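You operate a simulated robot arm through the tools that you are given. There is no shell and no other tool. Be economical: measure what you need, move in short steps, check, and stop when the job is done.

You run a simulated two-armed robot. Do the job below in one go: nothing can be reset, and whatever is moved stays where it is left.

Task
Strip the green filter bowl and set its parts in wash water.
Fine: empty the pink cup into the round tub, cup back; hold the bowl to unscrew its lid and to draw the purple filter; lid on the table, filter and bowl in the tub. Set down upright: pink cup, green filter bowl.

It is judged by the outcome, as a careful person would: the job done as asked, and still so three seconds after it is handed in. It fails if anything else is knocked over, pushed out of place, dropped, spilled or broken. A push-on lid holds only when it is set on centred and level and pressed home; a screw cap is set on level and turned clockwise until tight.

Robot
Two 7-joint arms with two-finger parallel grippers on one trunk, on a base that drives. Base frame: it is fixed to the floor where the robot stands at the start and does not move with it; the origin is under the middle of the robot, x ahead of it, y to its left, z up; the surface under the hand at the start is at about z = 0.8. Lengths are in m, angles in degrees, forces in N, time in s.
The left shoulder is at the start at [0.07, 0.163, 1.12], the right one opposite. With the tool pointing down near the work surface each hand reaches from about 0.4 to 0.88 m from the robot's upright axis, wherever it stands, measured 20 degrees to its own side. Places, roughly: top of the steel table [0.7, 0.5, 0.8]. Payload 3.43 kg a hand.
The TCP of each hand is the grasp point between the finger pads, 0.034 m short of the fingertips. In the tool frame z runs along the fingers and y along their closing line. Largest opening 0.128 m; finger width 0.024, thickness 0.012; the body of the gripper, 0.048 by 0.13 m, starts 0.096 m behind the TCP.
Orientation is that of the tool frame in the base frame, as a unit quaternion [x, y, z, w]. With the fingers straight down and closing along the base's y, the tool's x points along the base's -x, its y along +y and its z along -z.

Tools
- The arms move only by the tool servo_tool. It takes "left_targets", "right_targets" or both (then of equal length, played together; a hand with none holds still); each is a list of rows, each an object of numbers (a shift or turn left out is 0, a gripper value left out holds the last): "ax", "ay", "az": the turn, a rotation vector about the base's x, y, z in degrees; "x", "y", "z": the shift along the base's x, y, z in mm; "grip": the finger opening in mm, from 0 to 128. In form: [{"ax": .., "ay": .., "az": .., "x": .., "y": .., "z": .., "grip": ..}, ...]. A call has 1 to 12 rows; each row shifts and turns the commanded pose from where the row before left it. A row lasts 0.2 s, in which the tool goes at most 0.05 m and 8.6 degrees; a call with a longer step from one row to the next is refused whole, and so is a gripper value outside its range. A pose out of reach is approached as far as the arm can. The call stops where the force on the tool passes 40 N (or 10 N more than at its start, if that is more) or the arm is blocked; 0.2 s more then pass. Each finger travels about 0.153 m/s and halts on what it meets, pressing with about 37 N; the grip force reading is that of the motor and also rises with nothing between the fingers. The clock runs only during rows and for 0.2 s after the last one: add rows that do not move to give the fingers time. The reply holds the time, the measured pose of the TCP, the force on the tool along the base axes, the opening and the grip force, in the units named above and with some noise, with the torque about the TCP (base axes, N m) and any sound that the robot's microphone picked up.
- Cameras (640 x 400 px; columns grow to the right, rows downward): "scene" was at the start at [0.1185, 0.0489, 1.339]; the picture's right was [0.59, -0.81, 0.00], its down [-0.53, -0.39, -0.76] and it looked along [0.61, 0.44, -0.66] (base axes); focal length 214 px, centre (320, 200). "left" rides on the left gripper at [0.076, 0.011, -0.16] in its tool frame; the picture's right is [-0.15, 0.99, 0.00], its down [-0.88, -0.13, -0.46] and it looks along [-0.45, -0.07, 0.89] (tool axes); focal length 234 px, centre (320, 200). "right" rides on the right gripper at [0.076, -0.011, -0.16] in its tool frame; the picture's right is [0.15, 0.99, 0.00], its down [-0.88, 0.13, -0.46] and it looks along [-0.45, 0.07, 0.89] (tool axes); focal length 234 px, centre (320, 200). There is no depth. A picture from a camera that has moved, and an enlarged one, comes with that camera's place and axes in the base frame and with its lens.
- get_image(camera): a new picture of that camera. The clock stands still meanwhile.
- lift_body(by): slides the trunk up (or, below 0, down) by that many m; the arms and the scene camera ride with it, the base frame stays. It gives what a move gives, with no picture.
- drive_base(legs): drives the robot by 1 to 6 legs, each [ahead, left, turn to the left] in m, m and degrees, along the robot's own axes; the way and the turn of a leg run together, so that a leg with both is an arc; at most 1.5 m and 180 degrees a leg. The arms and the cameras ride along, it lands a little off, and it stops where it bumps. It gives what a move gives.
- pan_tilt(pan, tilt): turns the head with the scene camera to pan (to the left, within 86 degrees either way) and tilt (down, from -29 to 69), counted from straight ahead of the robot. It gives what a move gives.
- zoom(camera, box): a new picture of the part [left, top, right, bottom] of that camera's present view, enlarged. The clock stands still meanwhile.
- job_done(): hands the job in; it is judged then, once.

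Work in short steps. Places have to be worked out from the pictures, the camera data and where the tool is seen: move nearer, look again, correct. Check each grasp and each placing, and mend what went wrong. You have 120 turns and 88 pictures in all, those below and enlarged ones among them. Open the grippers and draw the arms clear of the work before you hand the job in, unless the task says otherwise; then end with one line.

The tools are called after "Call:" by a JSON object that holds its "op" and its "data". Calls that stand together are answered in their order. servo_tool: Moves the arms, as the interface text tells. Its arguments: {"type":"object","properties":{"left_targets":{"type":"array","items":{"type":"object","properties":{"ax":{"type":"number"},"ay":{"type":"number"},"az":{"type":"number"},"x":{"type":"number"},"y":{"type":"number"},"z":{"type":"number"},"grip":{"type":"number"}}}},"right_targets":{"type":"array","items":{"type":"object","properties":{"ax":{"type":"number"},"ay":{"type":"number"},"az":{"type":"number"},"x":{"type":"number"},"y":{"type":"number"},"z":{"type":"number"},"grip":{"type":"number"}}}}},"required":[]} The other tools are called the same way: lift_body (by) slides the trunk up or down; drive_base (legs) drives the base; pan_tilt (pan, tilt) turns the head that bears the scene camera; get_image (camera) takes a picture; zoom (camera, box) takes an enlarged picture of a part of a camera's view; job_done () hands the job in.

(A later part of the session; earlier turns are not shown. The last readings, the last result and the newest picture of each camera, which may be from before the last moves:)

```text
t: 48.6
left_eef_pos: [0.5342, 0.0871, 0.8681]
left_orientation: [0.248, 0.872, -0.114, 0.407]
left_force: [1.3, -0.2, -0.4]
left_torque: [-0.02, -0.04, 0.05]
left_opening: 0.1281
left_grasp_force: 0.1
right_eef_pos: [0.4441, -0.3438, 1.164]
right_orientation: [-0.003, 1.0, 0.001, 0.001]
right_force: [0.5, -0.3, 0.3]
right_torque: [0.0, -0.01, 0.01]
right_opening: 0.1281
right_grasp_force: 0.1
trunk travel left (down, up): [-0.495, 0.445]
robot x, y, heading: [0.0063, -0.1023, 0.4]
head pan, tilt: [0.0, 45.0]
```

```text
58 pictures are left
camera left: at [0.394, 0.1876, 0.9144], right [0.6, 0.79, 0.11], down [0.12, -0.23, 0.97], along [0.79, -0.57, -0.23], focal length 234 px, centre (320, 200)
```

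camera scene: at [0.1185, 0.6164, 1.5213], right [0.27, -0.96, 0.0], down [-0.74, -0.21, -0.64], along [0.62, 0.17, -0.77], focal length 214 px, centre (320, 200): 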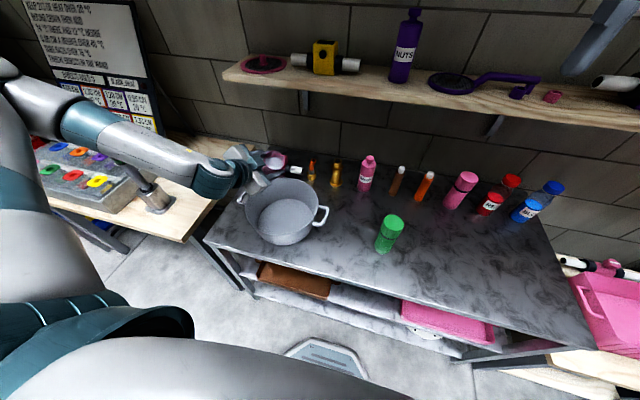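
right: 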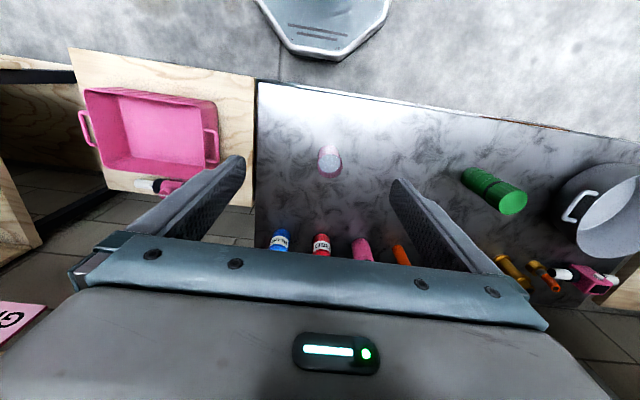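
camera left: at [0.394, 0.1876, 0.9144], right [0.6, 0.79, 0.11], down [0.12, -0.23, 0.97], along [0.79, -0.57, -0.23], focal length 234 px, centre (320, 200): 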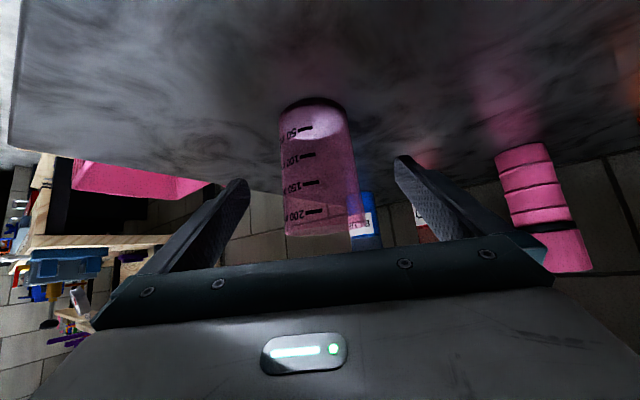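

The cup is standing, empty and back in its place. I raise the trunk clear and drive left so the bowl is near the robot's centreline, with the right hand to hold and the left to turn.

Call:
{"op": "lift_body", "data": {"by": 0.24}}

Call:
{"op": "drive_base", "data": {"legs": [[0, 0.31, 0], [0, 0.31, 0]]}}

Call:
{"op": "servo_tool", "data": {"left_targets": [{"az": 8, "y": 25, "z": 5}, {"az": 8, "y": 25, "z": 5}, {"az": 8, "y": 25, "z": 5}, {"az": 8, "y": 25, "z": 5}, {"ay": 8.4}, {"ay": 8.4}, {"ay": 8.4}, {"ay": 8.4}, {"ay": 8.4}, {"ay": 8.0}, {}], "right_targets": [{}, {}, {}, {}, {}, {"ay": -8}, {"ay": -8}, {"ay": -8}, {"ay": -8}, {"ay": -8}, {}]}}

Call:
{"op": "get_image", "data": {"camera": "scene"}}

```text
t: 51.1
left_eef_pos: [0.5339, 0.0869, 1.1091]
left_orientation: [0.248, 0.872, -0.114, 0.406]
left_force: [0.1, -0.1, -0.4]
left_torque: [0.04, -0.05, 0.01]
left_opening: 0.1281
left_grasp_force: 0.1
right_eef_pos: [0.4451, -0.3447, 1.4037]
right_orientation: [-0.003, 1.0, 0.0, -0.001]
right_force: [0.0, -0.6, 0.8]
right_torque: [0.02, 0.01, -0.03]
right_opening: 0.128
right_grasp_force: 0.1
trunk travel left (down, up): [-0.735, 0.205]
robot x, y, heading: [0.004, -0.1047, 0.1]
head pan, tilt: [0.0, 45.0]
```

```text
t: 54.9
left_eef_pos: [0.5236, 0.7182, 1.1088]
left_orientation: [0.246, 0.873, -0.113, 0.406]
left_force: [0.6, 1.0, 1.2]
left_torque: [0.01, -0.04, 0.01]
left_opening: 0.1279
left_grasp_force: 0.2
right_eef_pos: [0.4375, 0.2851, 1.4025]
right_orientation: [-0.006, 1.0, 0.0, 0.0]
right_force: [0.4, 0.0, -0.6]
right_torque: [0.03, 0.01, -0.05]
right_opening: 0.128
right_grasp_force: 0.0
trunk travel left (down, up): [-0.735, 0.205]
robot x, y, heading: [-0.007, 0.5249, 0.8]
head pan, tilt: [0.0, 45.0]
```

```text
t: 57.3
left_eef_pos: [0.5455, 0.823, 1.1292]
left_orientation: [-0.001, 1.0, 0.004, -0.001]
left_force: [0.4, 0.0, 0.2]
left_torque: [-0.02, 0.0, 0.02]
left_opening: 0.1277
left_grasp_force: 0.0
left hand out of reach, approached as far as the arm can: row 1, 2, 3
right_eef_pos: [0.4358, 0.2857, 1.4035]
right_orientation: [-0.005, 0.939, -0.002, 0.343]
right_force: [-0.5, 0.1, -0.7]
right_torque: [0.0, 0.03, -0.01]
right_opening: 0.128
right_grasp_force: 0.0
trunk travel left (down, up): [-0.735, 0.205]
robot x, y, heading: [-0.0085, 0.5261, 0.6]
head pan, tilt: [0.0, 45.0]
```

```text
57 pictures are left
camera scene: at [0.1257, 0.5248, 1.4682], right [0.01, -1.0, 0.0], down [-0.71, -0.01, -0.71], along [0.71, 0.01, -0.71], focal length 214 px, centre (320, 200)
```

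scene: 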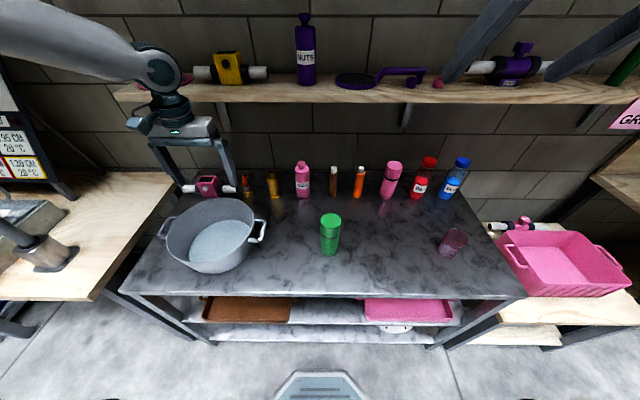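

I zoom on the bowl for a precise fix.

Call:
{"op": "zoom", "data": {"camera": "scene", "box": [290, 200, 370, 262]}}

```text
6.45 times, centred on (330, 231) of scene
camera zoom: at [0.1257, 0.5248, 1.4682], right [0.01, -1.0, 0.0], down [-0.71, -0.01, -0.71], along [0.71, 0.01, -0.71], focal length 1384 px, centre (256, 0)
```

zoom: 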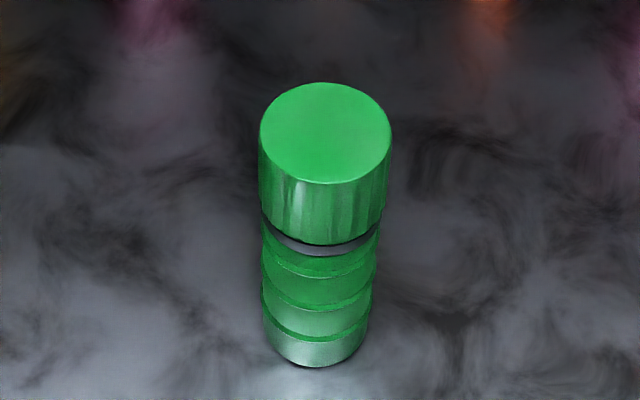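

The bowl is at about (0.536, 0.493), with the lid from z 0.926 to 0.965. I bring the right hand over it, pitched to about 33° below horizontal and yawed 45° inward.

Call:
{"op": "servo_tool", "data": {"right_targets": [{"ay": -8.5, "z": -45}, {"ay": -8.5, "z": -45}, {"az": 7.5, "x": 16, "y": 34}, {"az": 7.5, "x": 16, "y": 34}, {"az": 7.5, "x": 16, "y": 34}, {"az": 7.5, "x": 16, "y": 34}, {"az": 7.5, "x": 16, "y": 34}, {"az": 7.5, "x": 16, "y": 34}, {"z": -40}, {"z": -40}, {}]}}

Call:
{"op": "get_image", "data": {"camera": "scene"}}

```text
t: 59.7
left_eef_pos: [0.5462, 0.8238, 1.129]
left_orientation: [-0.002, 1.0, 0.004, -0.001]
left_force: [-0.6, -0.3, 0.5]
left_torque: [-0.05, -0.03, 0.0]
left_opening: 0.1282
left_grasp_force: 0.0
right_eef_pos: [0.57, 0.4916, 1.2755]
right_orientation: [-0.342, 0.809, 0.182, 0.443]
right_force: [0.5, -0.5, -0.5]
right_torque: [0.01, 0.03, -0.02]
right_opening: 0.1279
right_grasp_force: 0.0
right hand out of reach, approached as far as the arm can: row 2
trunk travel left (down, up): [-0.735, 0.205]
robot x, y, heading: [-0.0084, 0.5246, 0.9]
head pan, tilt: [0.0, 45.0]
```

```text
55 pictures are left
camera scene: at [0.1262, 0.5255, 1.4682], right [0.01, -1.0, 0.0], down [-0.71, -0.01, -0.71], along [0.71, 0.01, -0.71], focal length 214 px, centre (320, 200)
```

scene: 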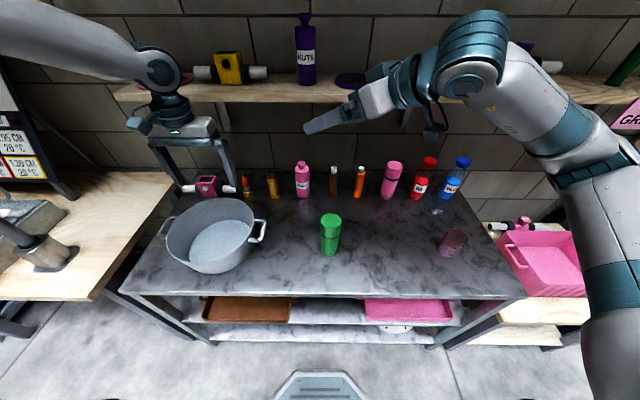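

The orientation is right. I shift the right hand over the bowl and lower it, and raise the left hand to make room for a trunk drop.

Call:
{"op": "servo_tool", "data": {"right_targets": [{"x": -17}, {"x": -17, "y": 1}, {"z": -40}, {"z": -40}, {"z": -40}, {}], "left_targets": [{"z": 48}, {"z": 48}, {"z": 48}, {"z": 48}, {"z": 48}, {}]}}

```text
t: 61.1
left_eef_pos: [0.5461, 0.8266, 1.3686]
left_orientation: [-0.003, 1.0, 0.005, -0.001]
left_force: [1.0, -0.4, 0.0]
left_torque: [0.03, 0.03, -0.03]
left_opening: 0.1282
left_grasp_force: 0.1
right_eef_pos: [0.5367, 0.4932, 1.155]
right_orientation: [-0.341, 0.81, 0.18, 0.441]
right_force: [0.3, -0.2, 0.0]
right_torque: [-0.04, -0.02, -0.03]
right_opening: 0.1281
right_grasp_force: 0.1
trunk travel left (down, up): [-0.735, 0.205]
robot x, y, heading: [-0.0078, 0.5187, 0.7]
head pan, tilt: [0.0, 45.0]
```

Now I lower the trunk so the right hand comes just above the lid, and check the alignment.

Call:
{"op": "lift_body", "data": {"by": -0.15}}

Call:
{"op": "get_image", "data": {"camera": "right"}}

Call:
{"op": "zoom", "data": {"camera": "scene", "box": [250, 130, 410, 230]}}

```text
t: 62.9
left_eef_pos: [0.5445, 0.8244, 1.219]
left_orientation: [-0.002, 1.0, 0.005, -0.001]
left_force: [0.4, 0.1, 0.6]
left_torque: [0.04, 0.0, 0.01]
left_opening: 0.1281
left_grasp_force: 0.1
right_eef_pos: [0.5357, 0.4926, 1.0053]
right_orientation: [-0.341, 0.81, 0.18, 0.442]
right_force: [0.2, -0.7, -0.1]
right_torque: [0.0, -0.01, -0.03]
right_opening: 0.1281
right_grasp_force: 0.0
trunk travel left (down, up): [-0.585, 0.355]
robot x, y, heading: [-0.0088, 0.5218, 0.9]
head pan, tilt: [0.0, 45.0]
```

```text
54 pictures are left
camera right: at [0.4206, 0.36, 1.0286], right [-0.76, 0.64, -0.13], down [-0.03, 0.17, 0.99], along [0.65, 0.75, -0.11], focal length 234 px, centre (320, 200)
```

right: 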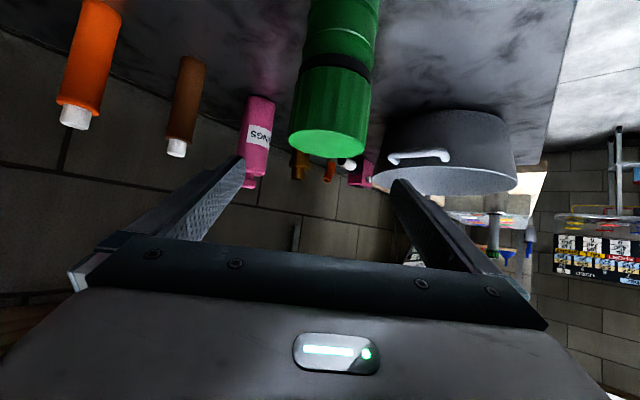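

```text
4.00 times, centred on (330, 180) of scene
camera zoom: at [0.126, 0.5245, 1.3183], right [0.01, -1.0, 0.0], down [-0.71, -0.01, -0.71], along [0.71, 0.01, -0.71], focal length 858 px, centre (280, 280)
```

zoom: 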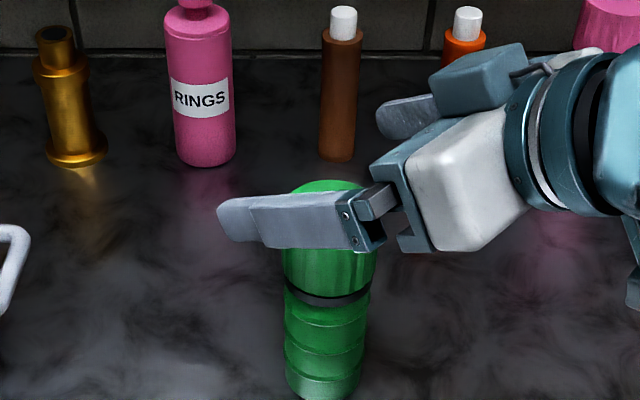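

Aligned to within a few mm. I lower 0.145 m to the body of the bowl.

Call:
{"op": "lift_body", "data": {"by": -0.147}}

Call:
{"op": "get_image", "data": {"camera": "right"}}

Call:
{"op": "zoom", "data": {"camera": "scene", "box": [250, 110, 410, 210]}}

```text
t: 64.6
left_eef_pos: [0.5436, 0.8265, 1.0739]
left_orientation: [-0.003, 1.0, 0.003, 0.001]
left_force: [0.0, 0.1, -0.7]
left_torque: [-0.01, 0.0, 0.03]
left_opening: 0.128
left_grasp_force: 0.1
right_eef_pos: [0.5356, 0.4929, 0.8632]
right_orientation: [-0.342, 0.809, 0.178, 0.444]
right_force: [1.4, 0.1, -0.1]
right_torque: [-0.03, 0.01, 0.01]
right_opening: 0.128
right_grasp_force: 0.0
trunk travel left (down, up): [-0.438, 0.502]
robot x, y, heading: [-0.005, 0.5264, 0.8]
head pan, tilt: [0.0, 45.0]
```

```text
52 pictures are left
camera right: at [0.4204, 0.3607, 0.8856], right [-0.76, 0.64, -0.14], down [-0.04, 0.17, 0.98], along [0.65, 0.75, -0.11], focal length 234 px, centre (320, 200)
```

right: 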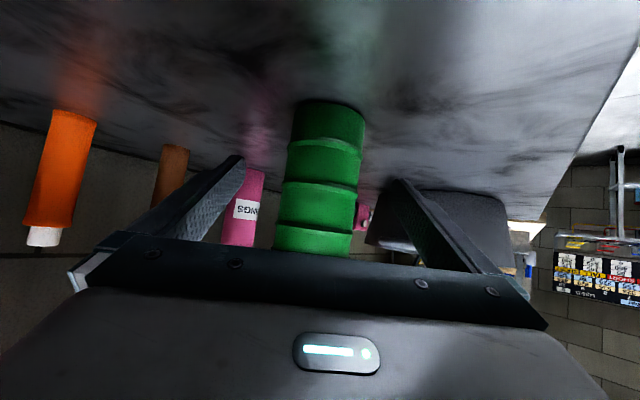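

```text
4.00 times, centred on (330, 160) of scene
camera zoom: at [0.1249, 0.5264, 1.1727], right [0.01, -1.0, 0.0], down [-0.71, -0.01, -0.71], along [0.71, 0.01, -0.71], focal length 858 px, centre (280, 360)
```

zoom: 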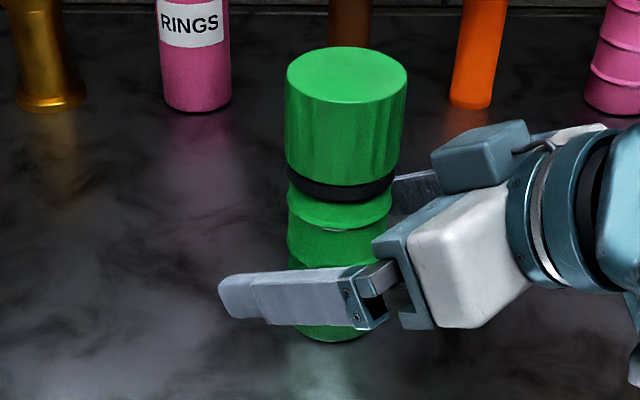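

The bowl is between the fingers at mid-body and the lid region is clear. I close the right gripper.

Call:
{"op": "servo_tool", "data": {"right_targets": [{"grip": 90}, {"grip": 70}, {"grip": 60}, {"grip": 50}, {"grip": 45}, {}]}}

Call:
{"op": "zoom", "data": {"camera": "scene", "box": [250, 110, 410, 210]}}

```text
t: 66.0
left_eef_pos: [0.5434, 0.8263, 1.073]
left_orientation: [-0.003, 1.0, 0.004, 0.001]
left_force: [-0.5, -0.5, -1.0]
left_torque: [0.0, -0.03, 0.04]
left_opening: 0.128
left_grasp_force: 0.0
right_eef_pos: [0.5351, 0.4935, 0.8627]
right_orientation: [-0.343, 0.808, 0.177, 0.445]
right_force: [0.1, 0.1, 0.0]
right_torque: [0.06, -0.03, -0.04]
right_opening: 0.0564
right_grasp_force: 37.2
trunk travel left (down, up): [-0.438, 0.502]
robot x, y, heading: [-0.0072, 0.5222, 1.0]
head pan, tilt: [0.0, 45.0]
```

```text
4.00 times, centred on (330, 160) of scene
camera zoom: at [0.1237, 0.5269, 1.1717], right [0.01, -1.0, 0.0], down [-0.71, -0.01, -0.71], along [0.71, 0.01, -0.71], focal length 858 px, centre (280, 360)
```

zoom: 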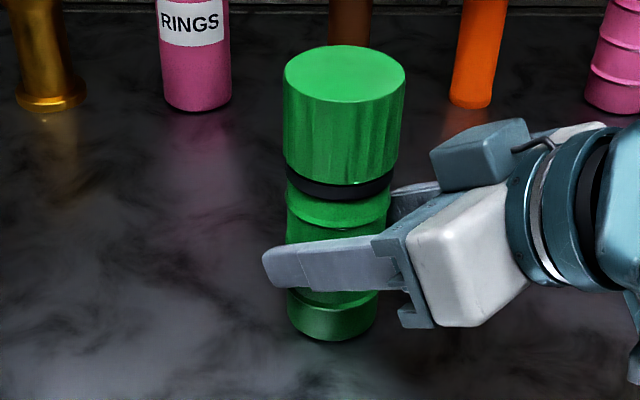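

The bowl is held at 56 mm. I bring the left hand over the lid at z = 1.073, pointing straight down, and check centring.

Call:
{"op": "servo_tool", "data": {"left_targets": [{"y": -47, "grip": 92}, {"y": -47}, {"y": -47}, {"y": -47}, {"y": -47}, {"y": -47}, {"y": -48, "x": -10}, {}]}}

Call:
{"op": "get_image", "data": {"camera": "left"}}

Call:
{"op": "get_image", "data": {"camera": "scene"}}

```text
t: 67.8
left_eef_pos: [0.4899, 0.6884, 1.0522]
left_orientation: [-0.002, 1.0, 0.003, 0.001]
left_force: [0.7, -0.2, 0.6]
left_torque: [0.02, -0.01, 0.01]
left_opening: 0.0919
left_grasp_force: 0.0
left hand out of reach, approached as far as the arm can: row 3, 4, 5, 6, 7
right_eef_pos: [0.5335, 0.4952, 0.8629]
right_orientation: [-0.344, 0.808, 0.178, 0.444]
right_force: [-3.8, -1.3, 10.3]
right_torque: [0.19, 0.4, 0.13]
right_opening: 0.0562
right_grasp_force: 36.8
trunk travel left (down, up): [-0.438, 0.502]
robot x, y, heading: [-0.0045, 0.5254, 0.8]
head pan, tilt: [0.0, 45.0]
```

```text
49 pictures are left
camera left: at [0.4135, 0.6992, 1.2134], right [0.14, 0.99, 0.01], down [0.88, -0.13, 0.46], along [0.45, -0.06, -0.89], focal length 234 px, centre (320, 200)
```

left: 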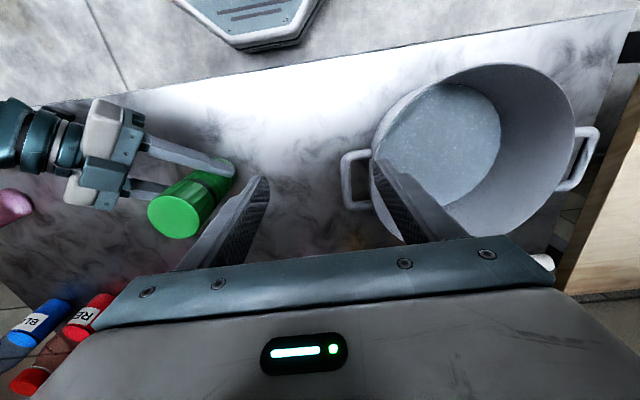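

```text
48 pictures are left
camera scene: at [0.1223, 0.528, 1.1718], right [0.01, -1.0, 0.0], down [-0.7, -0.01, -0.71], along [0.71, 0.01, -0.7], focal length 214 px, centre (320, 200)
```

scene: 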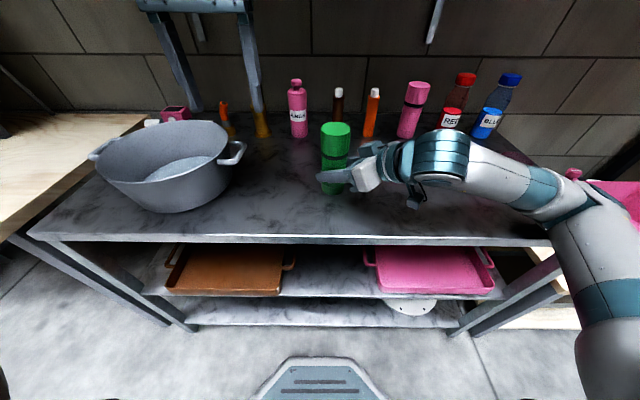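

The left arm again hits a crossing limit. I try yawing the hand inward, which also suits turning strokes, and moving on.

Call:
{"op": "servo_tool", "data": {"left_targets": [{"az": -8}, {"az": -8}, {"az": -8}, {"az": -8}, {"az": -8}, {"az": -8}, {"y": -40}, {"y": -40}, {"y": -40}, {"y": -40}, {}]}}

```text
t: 70.2
left_eef_pos: [0.4903, 0.6899, 1.0536]
left_orientation: [0.404, 0.915, 0.004, 0.003]
left_force: [-0.3, -1.0, -0.2]
left_torque: [-0.04, 0.01, -0.04]
left_opening: 0.092
left_grasp_force: 0.1
left hand out of reach, approached as far as the arm can: row 7, 8, 9, 10
right_eef_pos: [0.5345, 0.494, 0.8635]
right_orientation: [-0.342, 0.808, 0.177, 0.445]
right_force: [0.1, -0.7, 20.3]
right_torque: [0.55, 0.36, 0.0]
right_opening: 0.0562
right_grasp_force: 37.1
trunk travel left (down, up): [-0.438, 0.502]
robot x, y, heading: [-0.0063, 0.5241, 0.6]
head pan, tilt: [0.0, 45.0]
```

Yaw makes no difference, so the arm's posture is what limits it. I try a higher and nearer path for crossing, similar to the arm poses at the start.

Call:
{"op": "servo_tool", "data": {"left_targets": [{"z": 40}, {"z": 40}, {"z": 40}, {"y": -40}, {"y": -40}, {"y": -40}, {"y": -40}, {"y": -40}, {}], "right_targets": [{"z": 1}, {}, {}, {}, {}, {}, {}, {}, {}]}}

Call:
{"op": "get_image", "data": {"camera": "scene"}}

```text
t: 72.2
left_eef_pos: [0.4346, 0.6927, 1.1217]
left_orientation: [0.404, 0.915, 0.004, 0.004]
left_force: [-0.2, 0.0, 0.1]
left_torque: [0.01, 0.03, 0.01]
left_opening: 0.0919
left_grasp_force: 0.1
left hand out of reach, approached as far as the arm can: row 1, 2, 3, 4, 5, 6, 7, 8
right_eef_pos: [0.5342, 0.4953, 0.8639]
right_orientation: [-0.343, 0.809, 0.178, 0.443]
right_force: [-5.3, 1.6, 14.9]
right_torque: [0.58, 0.48, 0.1]
right_opening: 0.056
right_grasp_force: 37.2
trunk travel left (down, up): [-0.438, 0.502]
robot x, y, heading: [-0.0062, 0.5283, 0.9]
head pan, tilt: [0.0, 45.0]
```

```text
47 pictures are left
camera scene: at [0.1221, 0.5284, 1.1718], right [0.01, -1.0, 0.0], down [-0.7, -0.01, -0.71], along [0.71, 0.01, -0.7], focal length 214 px, centre (320, 200)
```

scene: 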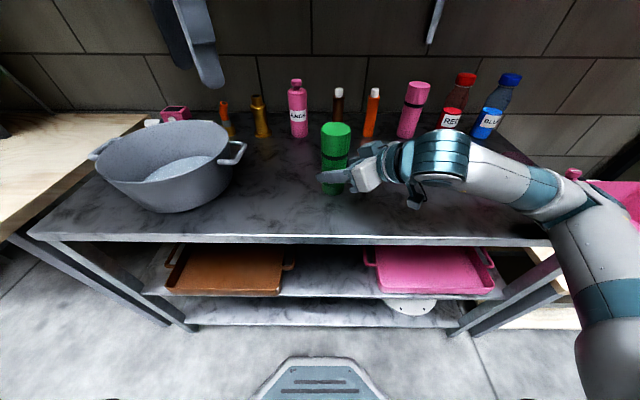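

I look at the left arm's posture.

Call:
{"op": "pan_tilt", "data": {"pan": 50, "tilt": 10}}

Call:
{"op": "get_image", "data": {"camera": "scene"}}

```text
t: 73.4
left_eef_pos: [0.4359, 0.6931, 1.12]
left_orientation: [0.405, 0.914, 0.004, 0.004]
left_force: [-0.4, 0.0, 0.7]
left_torque: [0.02, -0.01, -0.03]
left_opening: 0.0921
left_grasp_force: 0.0
right_eef_pos: [0.5331, 0.495, 0.8634]
right_orientation: [-0.343, 0.809, 0.178, 0.443]
right_force: [-4.0, 2.1, 14.3]
right_torque: [0.63, 0.4, 0.07]
right_opening: 0.0562
right_grasp_force: 36.8
trunk travel left (down, up): [-0.438, 0.502]
robot x, y, heading: [-0.0092, 0.5247, 0.8]
head pan, tilt: [50.0, 10.0]
```

```text
46 pictures are left
camera scene: at [0.0996, 0.5996, 1.2263], right [0.77, -0.63, 0.01], down [-0.11, -0.14, -0.98], along [0.62, 0.76, -0.17], focal length 214 px, centre (320, 200)
```

scene: 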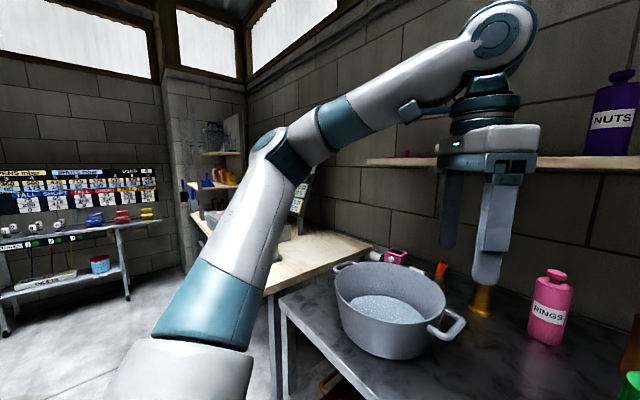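

The left wrist sits far above the shoulder because the trunk is low. I release the bowl, raise the trunk to its nominal height, withdraw the right hand, and look for a base and trunk position that suits both arms.

Call:
{"op": "servo_tool", "data": {"right_targets": [{"grip": 62}, {"grip": 75}, {"grip": 100}, {"grip": 128}, {}]}}

Call:
{"op": "lift_body", "data": {"by": 0.162}}

Call:
{"op": "servo_tool", "data": {"right_targets": [{"x": -25, "y": -35, "z": 20}, {"x": -25, "y": -35, "z": 20}, {"x": -25, "y": -35, "z": 20}, {"x": -25, "y": -35, "z": 20}, {"y": -35}, {}, {}, {}, {}, {}, {}, {}], "left_targets": [{"z": -45}, {"z": -45}, {"z": -45}, {"z": -45}, {"z": -20, "x": 30}, {"x": 35}, {"x": 35}, {"y": -40}, {"y": -40}, {"y": -40}, {"y": -40}, {}]}}

```text
t: 74.6
left_eef_pos: [0.4349, 0.6919, 1.1209]
left_orientation: [0.404, 0.915, 0.004, 0.004]
left_force: [-1.3, 0.0, -0.1]
left_torque: [0.01, -0.01, -0.01]
left_opening: 0.0919
left_grasp_force: 0.0
right_eef_pos: [0.5336, 0.496, 0.862]
right_orientation: [-0.343, 0.809, 0.177, 0.443]
right_force: [0.4, 1.0, -1.0]
right_torque: [-0.01, 0.01, 0.0]
right_opening: 0.1281
right_grasp_force: 0.1
trunk travel left (down, up): [-0.438, 0.502]
robot x, y, heading: [-0.0046, 0.5198, 0.9]
head pan, tilt: [50.0, 10.0]
```

```text
t: 76.5
left_eef_pos: [0.4382, 0.6883, 1.2808]
left_orientation: [0.404, 0.915, 0.004, 0.002]
left_force: [-0.1, 0.4, -0.5]
left_torque: [0.02, 0.01, 0.01]
left_opening: 0.0922
left_grasp_force: 0.1
right_eef_pos: [0.5358, 0.4924, 1.0218]
right_orientation: [-0.341, 0.81, 0.18, 0.442]
right_force: [0.0, 1.5, -1.4]
right_torque: [-0.01, 0.0, -0.02]
right_opening: 0.1282
right_grasp_force: 0.1
trunk travel left (down, up): [-0.6, 0.34]
robot x, y, heading: [-0.0051, 0.5223, 0.9]
head pan, tilt: [50.0, 10.0]
```

```text
t: 79.0
left_eef_pos: [0.5219, 0.6647, 1.0749]
left_orientation: [0.404, 0.915, 0.006, 0.001]
left_force: [0.6, -0.3, 1.4]
left_torque: [0.03, 0.01, 0.01]
left_opening: 0.0922
left_grasp_force: 0.1
left hand out of reach, approached as far as the arm can: row 8, 9, 10, 11
right_eef_pos: [0.4807, 0.3116, 1.1166]
right_orientation: [-0.342, 0.81, 0.181, 0.441]
right_force: [0.5, -0.4, 1.6]
right_torque: [0.04, -0.01, 0.0]
right_opening: 0.1278
right_grasp_force: 0.1
right hand out of reach, approached as far as the arm can: row 2, 3, 4
trunk travel left (down, up): [-0.6, 0.34]
robot x, y, heading: [-0.0081, 0.524, 0.8]
head pan, tilt: [50.0, 10.0]
```

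Still limited at a lateral offset of +0.14. I try yawing the left hand the other way and lowering more.

Call:
{"op": "servo_tool", "data": {"left_targets": [{"az": 8}, {"az": 8}, {"az": 8}, {"az": 8}, {"az": 8}, {"az": 8}, {"az": 8}, {"az": 8}, {"az": 8}, {"az": 8}, {"y": -30}, {"y": -30}]}}

Call:
{"op": "get_image", "data": {"camera": "scene"}}

```text
t: 81.7
left_eef_pos: [0.5222, 0.6648, 1.0739]
left_orientation: [-0.279, 0.96, 0.003, -0.002]
left_force: [0.6, -0.9, 0.3]
left_torque: [0.01, 0.04, -0.01]
left_opening: 0.0922
left_grasp_force: 0.0
left hand out of reach, approached as far as the arm can: row 11, 12
right_eef_pos: [0.4806, 0.3113, 1.1171]
right_orientation: [-0.341, 0.81, 0.18, 0.442]
right_force: [-0.1, 0.4, -0.3]
right_torque: [0.02, -0.01, 0.02]
right_opening: 0.128
right_grasp_force: 0.0
trunk travel left (down, up): [-0.6, 0.34]
robot x, y, heading: [-0.0074, 0.5251, 0.7]
head pan, tilt: [50.0, 10.0]
```

```text
45 pictures are left
camera scene: at [0.1038, 0.5953, 1.3881], right [0.77, -0.63, 0.0], down [-0.11, -0.13, -0.98], along [0.62, 0.76, -0.17], focal length 214 px, centre (320, 200)
```

scene: 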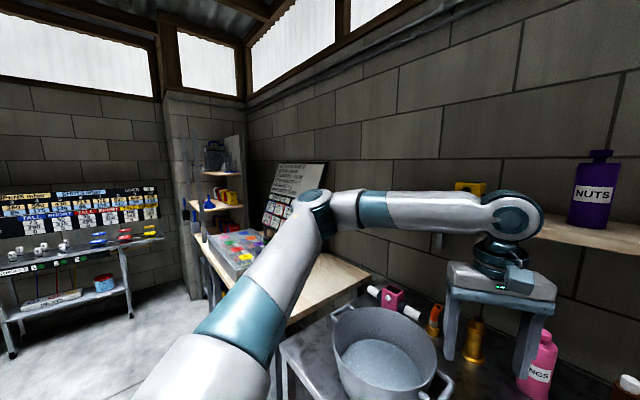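

The elbow is strongly folded, which suggests both hands are too close to the shoulders. I back the base up 0.18 m and test the crossing again.

Call:
{"op": "drive_base", "data": {"legs": [[-0.18, 0, 0]]}}

Call:
{"op": "servo_tool", "data": {"left_targets": [{"x": 40, "az": -5}, {"x": 40, "az": -5}, {"x": 40, "az": -5}, {"x": 40, "az": -5}, {"x": 35, "az": -5}, {"y": -40}, {"y": -40}, {"y": -40}, {"y": -45}, {}]}}

```text
t: 83.2
left_eef_pos: [0.3412, 0.6632, 1.0742]
left_orientation: [-0.279, 0.96, 0.003, -0.001]
left_force: [0.2, 0.2, 0.6]
left_torque: [-0.01, -0.04, -0.01]
left_opening: 0.092
left_grasp_force: 0.1
right_eef_pos: [0.2994, 0.3103, 1.1162]
right_orientation: [-0.341, 0.809, 0.18, 0.443]
right_force: [-0.6, -0.6, -0.2]
right_torque: [0.01, 0.01, -0.03]
right_opening: 0.1283
right_grasp_force: 0.1
trunk travel left (down, up): [-0.6, 0.34]
robot x, y, heading: [-0.1862, 0.5204, 0.6]
head pan, tilt: [50.0, 10.0]
```

```text
t: 85.4
left_eef_pos: [0.4172, 0.7069, 1.0898]
left_orientation: [-0.126, 0.992, 0.002, -0.001]
left_force: [-0.5, 0.8, -0.3]
left_torque: [-0.03, 0.02, 0.03]
left_opening: 0.092
left_grasp_force: 0.1
left hand out of reach, approached as far as the arm can: row 1, 2, 3, 4, 5, 6, 7, 8, 9
right_eef_pos: [0.3008, 0.3106, 1.1174]
right_orientation: [-0.343, 0.809, 0.181, 0.442]
right_force: [0.1, -0.1, -0.3]
right_torque: [-0.01, 0.0, -0.01]
right_opening: 0.1281
right_grasp_force: 0.1
trunk travel left (down, up): [-0.6, 0.34]
robot x, y, heading: [-0.1867, 0.5236, 0.9]
head pan, tilt: [50.0, 10.0]
```

Now the left arm can't go outward either, so its elbow posture since the pour is the cause. I swap roles: the right hand, whose posture is still fresh, goes tool-down for the lid, and the left hand holds with the yawed pose it used on the cup.

Call:
{"op": "servo_tool", "data": {"right_targets": [{"az": -8, "z": 20}, {"az": -8, "z": 20}, {"az": -8, "z": 20}, {"az": -8, "z": 10}, {"az": -8}, {"az": -5}, {"ay": 8.2}, {"ay": 8.2}, {"ay": 8.2}, {"ay": 8.2}, {"ay": 8.2}, {"ay": 8.2}], "left_targets": [{"y": 40}, {"y": 40}, {"y": 40}, {}, {}, {}, {}, {}, {}, {}, {}, {}]}}

Call:
{"op": "drive_base", "data": {"legs": [[0.1, -0.09, 0]]}}

Call:
{"op": "servo_tool", "data": {"right_targets": [{"ay": 7.8}, {"x": 33, "y": 35}, {"x": 33, "y": 35}, {"x": 33, "y": 35}, {"x": 33, "y": 35}, {"y": 40}, {"y": 40}, {"y": 40}, {}]}}

```text
t: 88.0
left_eef_pos: [0.4188, 0.8298, 1.0888]
left_orientation: [-0.126, 0.992, 0.002, -0.001]
left_force: [0.6, 0.8, 0.6]
left_torque: [0.01, 0.0, -0.03]
left_opening: 0.092
left_grasp_force: 0.0
right_eef_pos: [0.3168, 0.3061, 1.1992]
right_orientation: [-0.006, 0.998, 0.001, 0.066]
right_force: [-0.1, -0.2, 0.1]
right_torque: [-0.03, -0.02, -0.03]
right_opening: 0.1281
right_grasp_force: 0.1
right hand out of reach, approached as far as the arm can: row 1, 2, 4, 5
trunk travel left (down, up): [-0.6, 0.34]
robot x, y, heading: [-0.189, 0.5218, 0.9]
head pan, tilt: [50.0, 10.0]
```

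```text
t: 89.3
left_eef_pos: [0.5178, 0.7402, 1.0884]
left_orientation: [-0.127, 0.992, 0.002, -0.001]
left_force: [-0.9, -0.2, -0.4]
left_torque: [0.0, 0.03, 0.02]
left_opening: 0.0919
left_grasp_force: 0.1
right_eef_pos: [0.4179, 0.2202, 1.2]
right_orientation: [-0.008, 0.998, 0.001, 0.068]
right_force: [-0.3, 0.3, 0.0]
right_torque: [-0.01, -0.02, 0.01]
right_opening: 0.1281
right_grasp_force: 0.1
trunk travel left (down, up): [-0.6, 0.34]
robot x, y, heading: [-0.0868, 0.4346, 1.2]
head pan, tilt: [50.0, 10.0]
```

```text
t: 91.3
left_eef_pos: [0.5193, 0.7402, 1.09]
left_orientation: [-0.128, 0.992, 0.002, -0.001]
left_force: [0.7, -0.4, -0.3]
left_torque: [0.05, 0.02, -0.05]
left_opening: 0.092
left_grasp_force: 0.1
right_eef_pos: [0.5498, 0.4772, 1.1982]
right_orientation: [-0.008, 1.0, 0.002, 0.0]
right_force: [-0.5, -0.6, 0.0]
right_torque: [0.03, 0.03, 0.0]
right_opening: 0.1281
right_grasp_force: 0.2
trunk travel left (down, up): [-0.6, 0.34]
robot x, y, heading: [-0.0827, 0.4303, 1.1]
head pan, tilt: [50.0, 10.0]
```

The right hand crosses without trouble. I test going down toward the lid (z 1.05) above the bowl and a bit beyond.

Call:
{"op": "servo_tool", "data": {"right_targets": [{"x": -7, "y": 9, "z": -35}, {"x": -7, "y": 9, "z": -35}, {"z": -35}, {"z": -35}, {"y": 30}, {"y": 30}, {"y": 30}, {"y": -30}, {"y": -30}, {"y": -30}, {}]}}

Call:
{"op": "pan_tilt", "data": {"pan": 10, "tilt": 42}}

Call:
{"op": "get_image", "data": {"camera": "scene"}}

Call:
{"op": "get_image", "data": {"camera": "right"}}

```text
t: 93.7
left_eef_pos: [0.5191, 0.7424, 1.0892]
left_orientation: [-0.127, 0.992, 0.002, -0.001]
left_force: [0.1, -0.1, 0.2]
left_torque: [0.01, -0.04, 0.02]
left_opening: 0.092
left_grasp_force: 0.2
right_eef_pos: [0.535, 0.495, 1.0567]
right_orientation: [-0.008, 1.0, 0.001, 0.0]
right_force: [-0.3, 1.3, 0.5]
right_torque: [-0.05, -0.01, 0.0]
right_opening: 0.1278
right_grasp_force: 0.1
trunk travel left (down, up): [-0.6, 0.34]
robot x, y, heading: [-0.0854, 0.4316, 1.1]
head pan, tilt: [50.0, 10.0]
```

```text
t: 94.7
left_eef_pos: [0.5193, 0.741, 1.0881]
left_orientation: [-0.127, 0.992, 0.002, 0.0]
left_force: [0.3, 0.1, 0.0]
left_torque: [-0.02, 0.01, 0.03]
left_opening: 0.092
left_grasp_force: 0.2
right_eef_pos: [0.5347, 0.4967, 1.057]
right_orientation: [-0.008, 1.0, 0.001, 0.0]
right_force: [0.2, -0.2, -0.8]
right_torque: [-0.01, -0.01, -0.02]
right_opening: 0.128
right_grasp_force: 0.0
trunk travel left (down, up): [-0.6, 0.34]
robot x, y, heading: [-0.0863, 0.4315, 1.0]
head pan, tilt: [10.0, 42.0]
```

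```text
44 pictures are left
camera scene: at [0.0474, 0.4489, 1.3375], right [0.19, -0.98, 0.0], down [-0.66, -0.13, -0.74], along [0.73, 0.14, -0.67], focal length 214 px, centre (320, 200)
```

scene: 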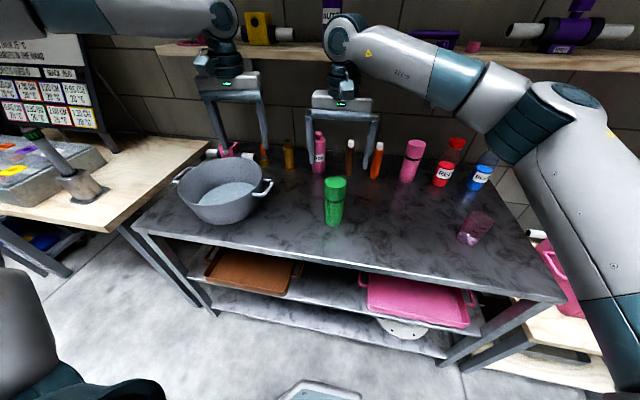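

```text
43 pictures are left
camera right: at [0.4588, 0.4833, 1.2165], right [-0.16, 0.99, 0.0], down [0.88, 0.14, 0.46], along [0.45, 0.08, -0.89], focal length 234 px, centre (320, 200)
```

right: 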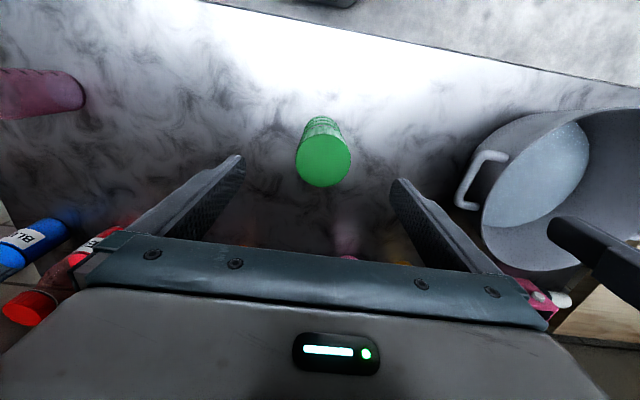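

The right arm reaches well past the bowl. From its camera the lid centre is at about (0.536, 0.500). I park the right hand high to the right, shift the base slightly right, and pitch and yaw the left hand for the hold.

Call:
{"op": "servo_tool", "data": {"right_targets": [{"z": 40}, {"z": 40}, {"z": 40}, {"z": 20, "y": -40}, {"y": -45}, {"y": -45}, {"y": -45}, {"y": -45}, {}, {}, {}, {}], "left_targets": [{"az": -7.5}, {"az": -7.5}, {"ay": -8}, {"ay": -8}, {"ay": -8}, {"ay": -8}, {"ay": -8}, {"ay": -8}, {"ay": -8}, {"az": -7.5}, {"az": -7.5}, {"az": -7.5}]}}

Call:
{"op": "drive_base", "data": {"legs": [[0, -0.07, 0]]}}

Call:
{"op": "servo_tool", "data": {"left_targets": [{"az": -7.5}, {"az": -7.5}, {"az": -7.5}, {"y": -40}, {"y": -40}, {"y": -40}, {"y": -40}, {}]}}

```text
t: 97.3
left_eef_pos: [0.5191, 0.7425, 1.0897]
left_orientation: [0.175, 0.866, -0.09, 0.46]
left_force: [0.3, 0.0, 1.0]
left_torque: [0.01, 0.03, 0.0]
left_opening: 0.0919
left_grasp_force: 0.0
right_eef_pos: [0.5352, 0.277, 1.2003]
right_orientation: [-0.008, 1.0, 0.001, 0.0]
right_force: [0.3, 0.5, 0.2]
right_torque: [0.03, 0.03, 0.02]
right_opening: 0.128
right_grasp_force: 0.0
trunk travel left (down, up): [-0.6, 0.34]
robot x, y, heading: [-0.0828, 0.4315, 0.9]
head pan, tilt: [10.0, 42.0]
```

```text
t: 98.4
left_eef_pos: [0.5188, 0.673, 1.088]
left_orientation: [0.173, 0.866, -0.088, 0.461]
left_force: [1.0, -0.1, -0.5]
left_torque: [0.01, 0.0, 0.01]
left_opening: 0.0918
left_grasp_force: 0.1
right_eef_pos: [0.5363, 0.2065, 1.1991]
right_orientation: [-0.008, 1.0, 0.002, -0.001]
right_force: [-0.1, -0.6, -0.2]
right_torque: [0.02, 0.0, 0.01]
right_opening: 0.128
right_grasp_force: 0.1
trunk travel left (down, up): [-0.6, 0.34]
robot x, y, heading: [-0.0823, 0.3617, 1.2]
head pan, tilt: [10.0, 42.0]
```

```text
t: 100.2
left_eef_pos: [0.5198, 0.5133, 1.0888]
left_orientation: [0.339, 0.816, -0.176, 0.434]
left_force: [0.8, 0.2, -0.9]
left_torque: [0.0, 0.0, 0.0]
left_opening: 0.0921
left_grasp_force: 0.0
right_eef_pos: [0.5354, 0.2051, 1.2003]
right_orientation: [-0.009, 1.0, 0.002, 0.0]
right_force: [-0.5, 0.4, 0.7]
right_torque: [-0.01, 0.01, -0.04]
right_opening: 0.1281
right_grasp_force: 0.1
trunk travel left (down, up): [-0.6, 0.34]
robot x, y, heading: [-0.0821, 0.3617, 1.3]
head pan, tilt: [10.0, 42.0]
```

No limits this time: the left hand is 34° down with yaw −45°. I centre over the bowl, open fully and lower to z = 1.01.

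Call:
{"op": "servo_tool", "data": {"left_targets": [{"x": 16, "y": -14, "grip": 128}, {"z": -40}, {"z": -39}, {}]}}

Call:
{"op": "get_image", "data": {"camera": "left"}}

Call:
{"op": "zoom", "data": {"camera": "scene", "box": [240, 120, 400, 220]}}

```text
t: 101.2
left_eef_pos: [0.5369, 0.4982, 1.0094]
left_orientation: [0.34, 0.816, -0.176, 0.433]
left_force: [0.0, -0.3, -0.3]
left_torque: [0.04, -0.05, 0.0]
left_opening: 0.128
left_grasp_force: 0.0
right_eef_pos: [0.537, 0.206, 1.1988]
right_orientation: [-0.008, 1.0, 0.002, 0.0]
right_force: [0.1, -0.5, -0.2]
right_torque: [-0.01, -0.03, -0.01]
right_opening: 0.1281
right_grasp_force: 0.0
trunk travel left (down, up): [-0.6, 0.34]
robot x, y, heading: [-0.0839, 0.3607, 1.2]
head pan, tilt: [10.0, 42.0]
```

```text
42 pictures are left
camera left: at [0.42, 0.6294, 1.0378], right [0.76, 0.64, 0.13], down [-0.02, -0.18, 0.98], along [0.65, -0.75, -0.13], focal length 234 px, centre (320, 200)
```

left: 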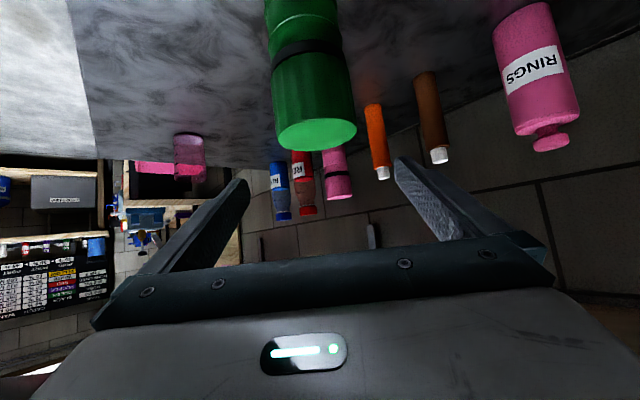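

```text
4.00 times, centred on (320, 170) of scene
camera zoom: at [0.0478, 0.3777, 1.3376], right [0.19, -0.98, 0.0], down [-0.66, -0.13, -0.74], along [0.73, 0.14, -0.67], focal length 858 px, centre (320, 320)
```

zoom: 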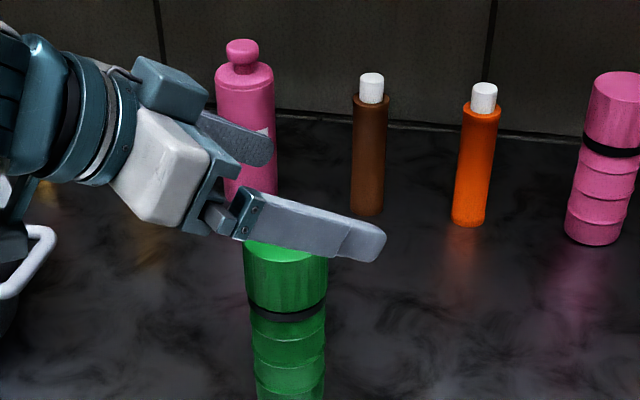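

Aligned. I lower by servo as far as it goes.

Call:
{"op": "servo_tool", "data": {"left_targets": [{"z": -35}, {"z": -35}, {"z": -35}, {"z": -35}, {"z": -8}, {}]}}

```text
t: 102.6
left_eef_pos: [0.5357, 0.4973, 0.8616]
left_orientation: [0.34, 0.815, -0.177, 0.434]
left_force: [0.5, 0.6, 0.6]
left_torque: [0.07, -0.02, 0.0]
left_opening: 0.128
left_grasp_force: 0.1
right_eef_pos: [0.5376, 0.2058, 1.1995]
right_orientation: [-0.009, 1.0, 0.002, 0.001]
right_force: [0.0, -1.0, 0.0]
right_torque: [0.0, -0.02, 0.0]
right_opening: 0.128
right_grasp_force: 0.1
trunk travel left (down, up): [-0.6, 0.34]
robot x, y, heading: [-0.0831, 0.3614, 1.1]
head pan, tilt: [10.0, 42.0]
```

It reached the grip height with the trunk at its nominal height. I check and close.

Call:
{"op": "servo_tool", "data": {"left_targets": [{"grip": 90}, {"grip": 70}, {"grip": 60}, {"grip": 50}, {"grip": 45}, {}]}}

Call:
{"op": "zoom", "data": {"camera": "scene", "box": [240, 140, 400, 240]}}

```text
t: 104.0
left_eef_pos: [0.5355, 0.4976, 0.8608]
left_orientation: [0.339, 0.816, -0.176, 0.434]
left_force: [0.0, 0.1, 0.9]
left_torque: [-0.08, 0.04, 0.02]
left_opening: 0.0561
left_grasp_force: 36.9
right_eef_pos: [0.5357, 0.2065, 1.1987]
right_orientation: [-0.008, 1.0, 0.002, 0.0]
right_force: [0.1, -0.3, -0.2]
right_torque: [0.0, -0.01, 0.0]
right_opening: 0.1279
right_grasp_force: 0.0
trunk travel left (down, up): [-0.6, 0.34]
robot x, y, heading: [-0.0831, 0.363, 1.0]
head pan, tilt: [10.0, 42.0]
```

```text
4.00 times, centred on (320, 190) of scene
camera zoom: at [0.0485, 0.3785, 1.3375], right [0.19, -0.98, 0.0], down [-0.66, -0.13, -0.74], along [0.73, 0.14, -0.67], focal length 858 px, centre (320, 240)
```

zoom: 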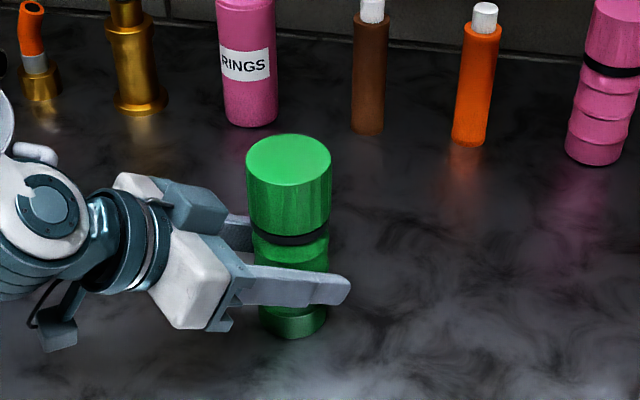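

The bowl is held again. I bring the right hand over the lid with yaw −48° as the start of a counter-clockwise stroke.

Call:
{"op": "servo_tool", "data": {"right_targets": [{"y": 42, "az": -7}, {"y": 42, "az": -7}, {"y": 42, "az": -7}, {"y": 42, "az": -7}, {"y": 42, "az": -7}, {"y": 42, "az": -7}, {"y": 39, "az": -6}, {"z": -35}, {"z": -35}, {"z": -35}, {"z": -25, "grip": 92}, {}]}}

Call:
{"op": "get_image", "data": {"camera": "right"}}

Call:
{"op": "zoom", "data": {"camera": "scene", "box": [240, 110, 400, 210]}}

```text
t: 106.6
left_eef_pos: [0.5362, 0.4983, 0.8604]
left_orientation: [0.339, 0.816, -0.176, 0.434]
left_force: [0.6, 0.1, 2.2]
left_torque: [-0.05, 0.04, 0.03]
left_opening: 0.0558
left_grasp_force: 36.8
right_eef_pos: [0.5381, 0.4966, 1.0669]
right_orientation: [0.398, 0.917, 0.001, 0.0]
right_force: [0.0, -0.1, -0.3]
right_torque: [-0.01, 0.01, 0.0]
right_opening: 0.0918
right_grasp_force: 0.0
trunk travel left (down, up): [-0.6, 0.34]
robot x, y, heading: [-0.0821, 0.3636, 1.1]
head pan, tilt: [10.0, 42.0]
```

```text
39 pictures are left
camera right: at [0.4772, 0.5432, 1.226], right [0.62, 0.78, 0.0], down [0.69, -0.56, 0.46], along [0.36, -0.28, -0.89], focal length 234 px, centre (320, 200)
```

right: 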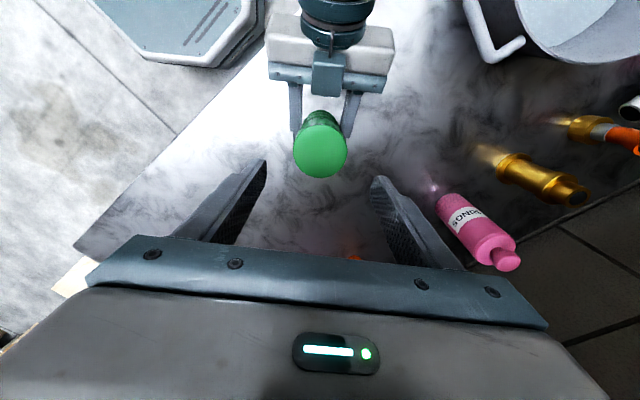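

```text
4.00 times, centred on (320, 160) of scene
camera zoom: at [0.0484, 0.3786, 1.3375], right [0.19, -0.98, 0.0], down [-0.66, -0.13, -0.74], along [0.73, 0.14, -0.67], focal length 858 px, centre (320, 360)
```

zoom: 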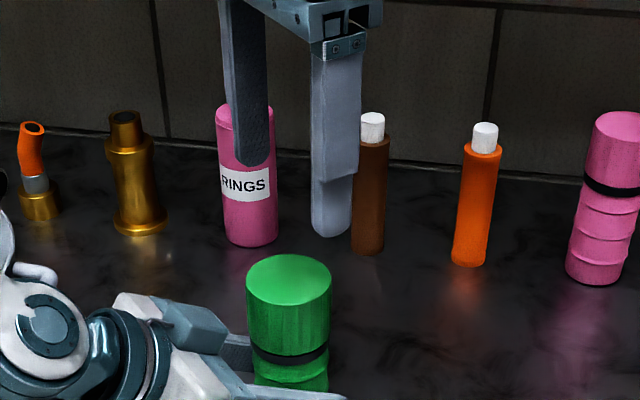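

The lid centre is at about (0.535, 0.4995). I correct by 3 mm and descend to z = 0.948 around the lid.

Call:
{"op": "servo_tool", "data": {"right_targets": [{"x": -3, "y": 3}, {"z": -40}, {"z": -40}, {"z": -25}, {"z": -14}, {}]}}

Call:
{"op": "zoom", "data": {"camera": "scene", "box": [240, 130, 400, 230]}}

```text
t: 108.0
left_eef_pos: [0.5357, 0.4974, 0.8608]
left_orientation: [0.34, 0.816, -0.176, 0.434]
left_force: [-0.5, -0.8, 1.8]
left_torque: [-0.14, 0.1, -0.03]
left_opening: 0.0558
left_grasp_force: 37.4
right_eef_pos: [0.5344, 0.5014, 0.9499]
right_orientation: [0.398, 0.917, 0.001, 0.001]
right_force: [-0.5, 0.2, 0.0]
right_torque: [-0.01, -0.01, 0.04]
right_opening: 0.0921
right_grasp_force: 0.1
trunk travel left (down, up): [-0.6, 0.34]
robot x, y, heading: [-0.0867, 0.3633, 1.2]
head pan, tilt: [10.0, 42.0]
```

```text
4.00 times, centred on (320, 180) of scene
camera zoom: at [0.0483, 0.3785, 1.3375], right [0.19, -0.98, 0.0], down [-0.66, -0.13, -0.74], along [0.73, 0.14, -0.67], focal length 858 px, centre (320, 280)
```

zoom: 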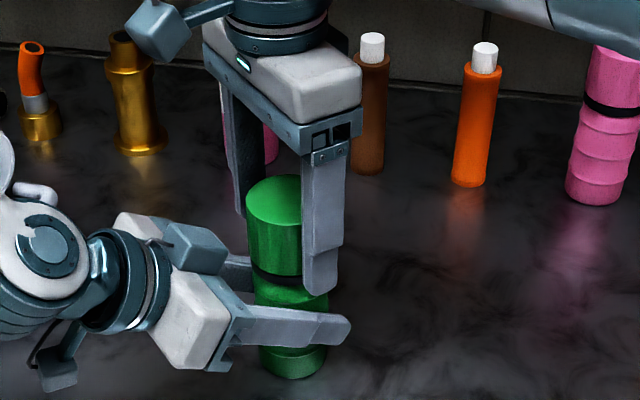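

The fingertips reach a little past the seam. I raise 11 mm so that only the lid is gripped, then close.

Call:
{"op": "servo_tool", "data": {"right_targets": [{"z": 11}, {"grip": 75}, {"grip": 62}, {"grip": 55}, {}, {}]}}

Call:
{"op": "zoom", "data": {"camera": "scene", "box": [280, 160, 340, 220]}}

```text
t: 109.4
left_eef_pos: [0.5365, 0.4986, 0.8612]
left_orientation: [0.337, 0.816, -0.176, 0.435]
left_force: [15.5, 12.9, -1.1]
left_torque: [-0.71, 0.85, 0.0]
left_opening: 0.0559
left_grasp_force: 37.5
right_eef_pos: [0.5343, 0.5016, 0.9612]
right_orientation: [0.399, 0.917, 0.001, 0.0]
right_force: [-14.7, -12.7, 3.9]
right_torque: [-0.69, 0.63, -0.07]
right_opening: 0.0606
right_grasp_force: 37.2
trunk travel left (down, up): [-0.6, 0.34]
robot x, y, heading: [-0.082, 0.3641, 1.0]
head pan, tilt: [10.0, 42.0]
```

```text
6.67 times, centred on (310, 190) of scene
camera zoom: at [0.0485, 0.3786, 1.3375], right [0.19, -0.98, 0.0], down [-0.66, -0.13, -0.74], along [0.73, 0.14, -0.67], focal length 1430 px, centre (387, 267)
```

zoom: 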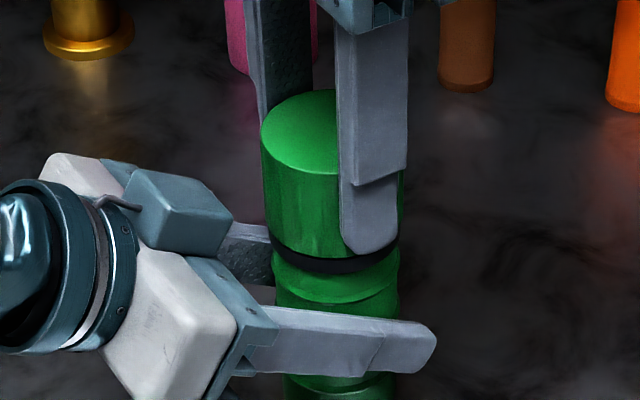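

The lid is gripped at 60.6 mm with about 20 N of sideways fight, so I shift the right hand ~2 mm with the force to relax it.

Call:
{"op": "servo_tool", "data": {"right_targets": [{"x": -1.5, "y": -1.3}, {}]}}

```text
t: 110.0
left_eef_pos: [0.5352, 0.4971, 0.8612]
left_orientation: [0.339, 0.816, -0.176, 0.435]
left_force: [8.8, 10.3, -1.2]
left_torque: [-0.23, -0.01, -0.01]
left_opening: 0.056
left_grasp_force: 36.8
right_eef_pos: [0.5323, 0.4997, 0.9609]
right_orientation: [0.4, 0.917, 0.001, 0.0]
right_force: [-8.7, -7.7, 2.6]
right_torque: [-0.76, 0.87, -0.03]
right_opening: 0.0607
right_grasp_force: 36.9
trunk travel left (down, up): [-0.6, 0.34]
robot x, y, heading: [-0.0865, 0.3621, 1.0]
head pan, tilt: [10.0, 42.0]
```

That helps. I shift once more and start turning counter-clockwise, watching the forces.

Call:
{"op": "servo_tool", "data": {"right_targets": [{"x": -1.5, "y": -1.4}, {"az": 6}, {"az": 6}, {"az": 6}, {"az": 6}, {}]}}

```text
t: 111.4
left_eef_pos: [0.5337, 0.496, 0.8619]
left_orientation: [0.341, 0.815, -0.177, 0.434]
left_force: [-8.8, -8.1, 2.3]
left_torque: [0.4, -0.31, 0.0]
left_opening: 0.0558
left_grasp_force: 36.8
right_eef_pos: [0.5317, 0.4975, 0.9605]
right_orientation: [0.2, 0.98, 0.002, 0.001]
right_force: [6.7, 5.8, 0.6]
right_torque: [-0.01, -0.27, 0.05]
right_opening: 0.0607
right_grasp_force: 37.1
trunk travel left (down, up): [-0.6, 0.34]
robot x, y, heading: [-0.0831, 0.3656, 0.8]
head pan, tilt: [10.0, 42.0]
```

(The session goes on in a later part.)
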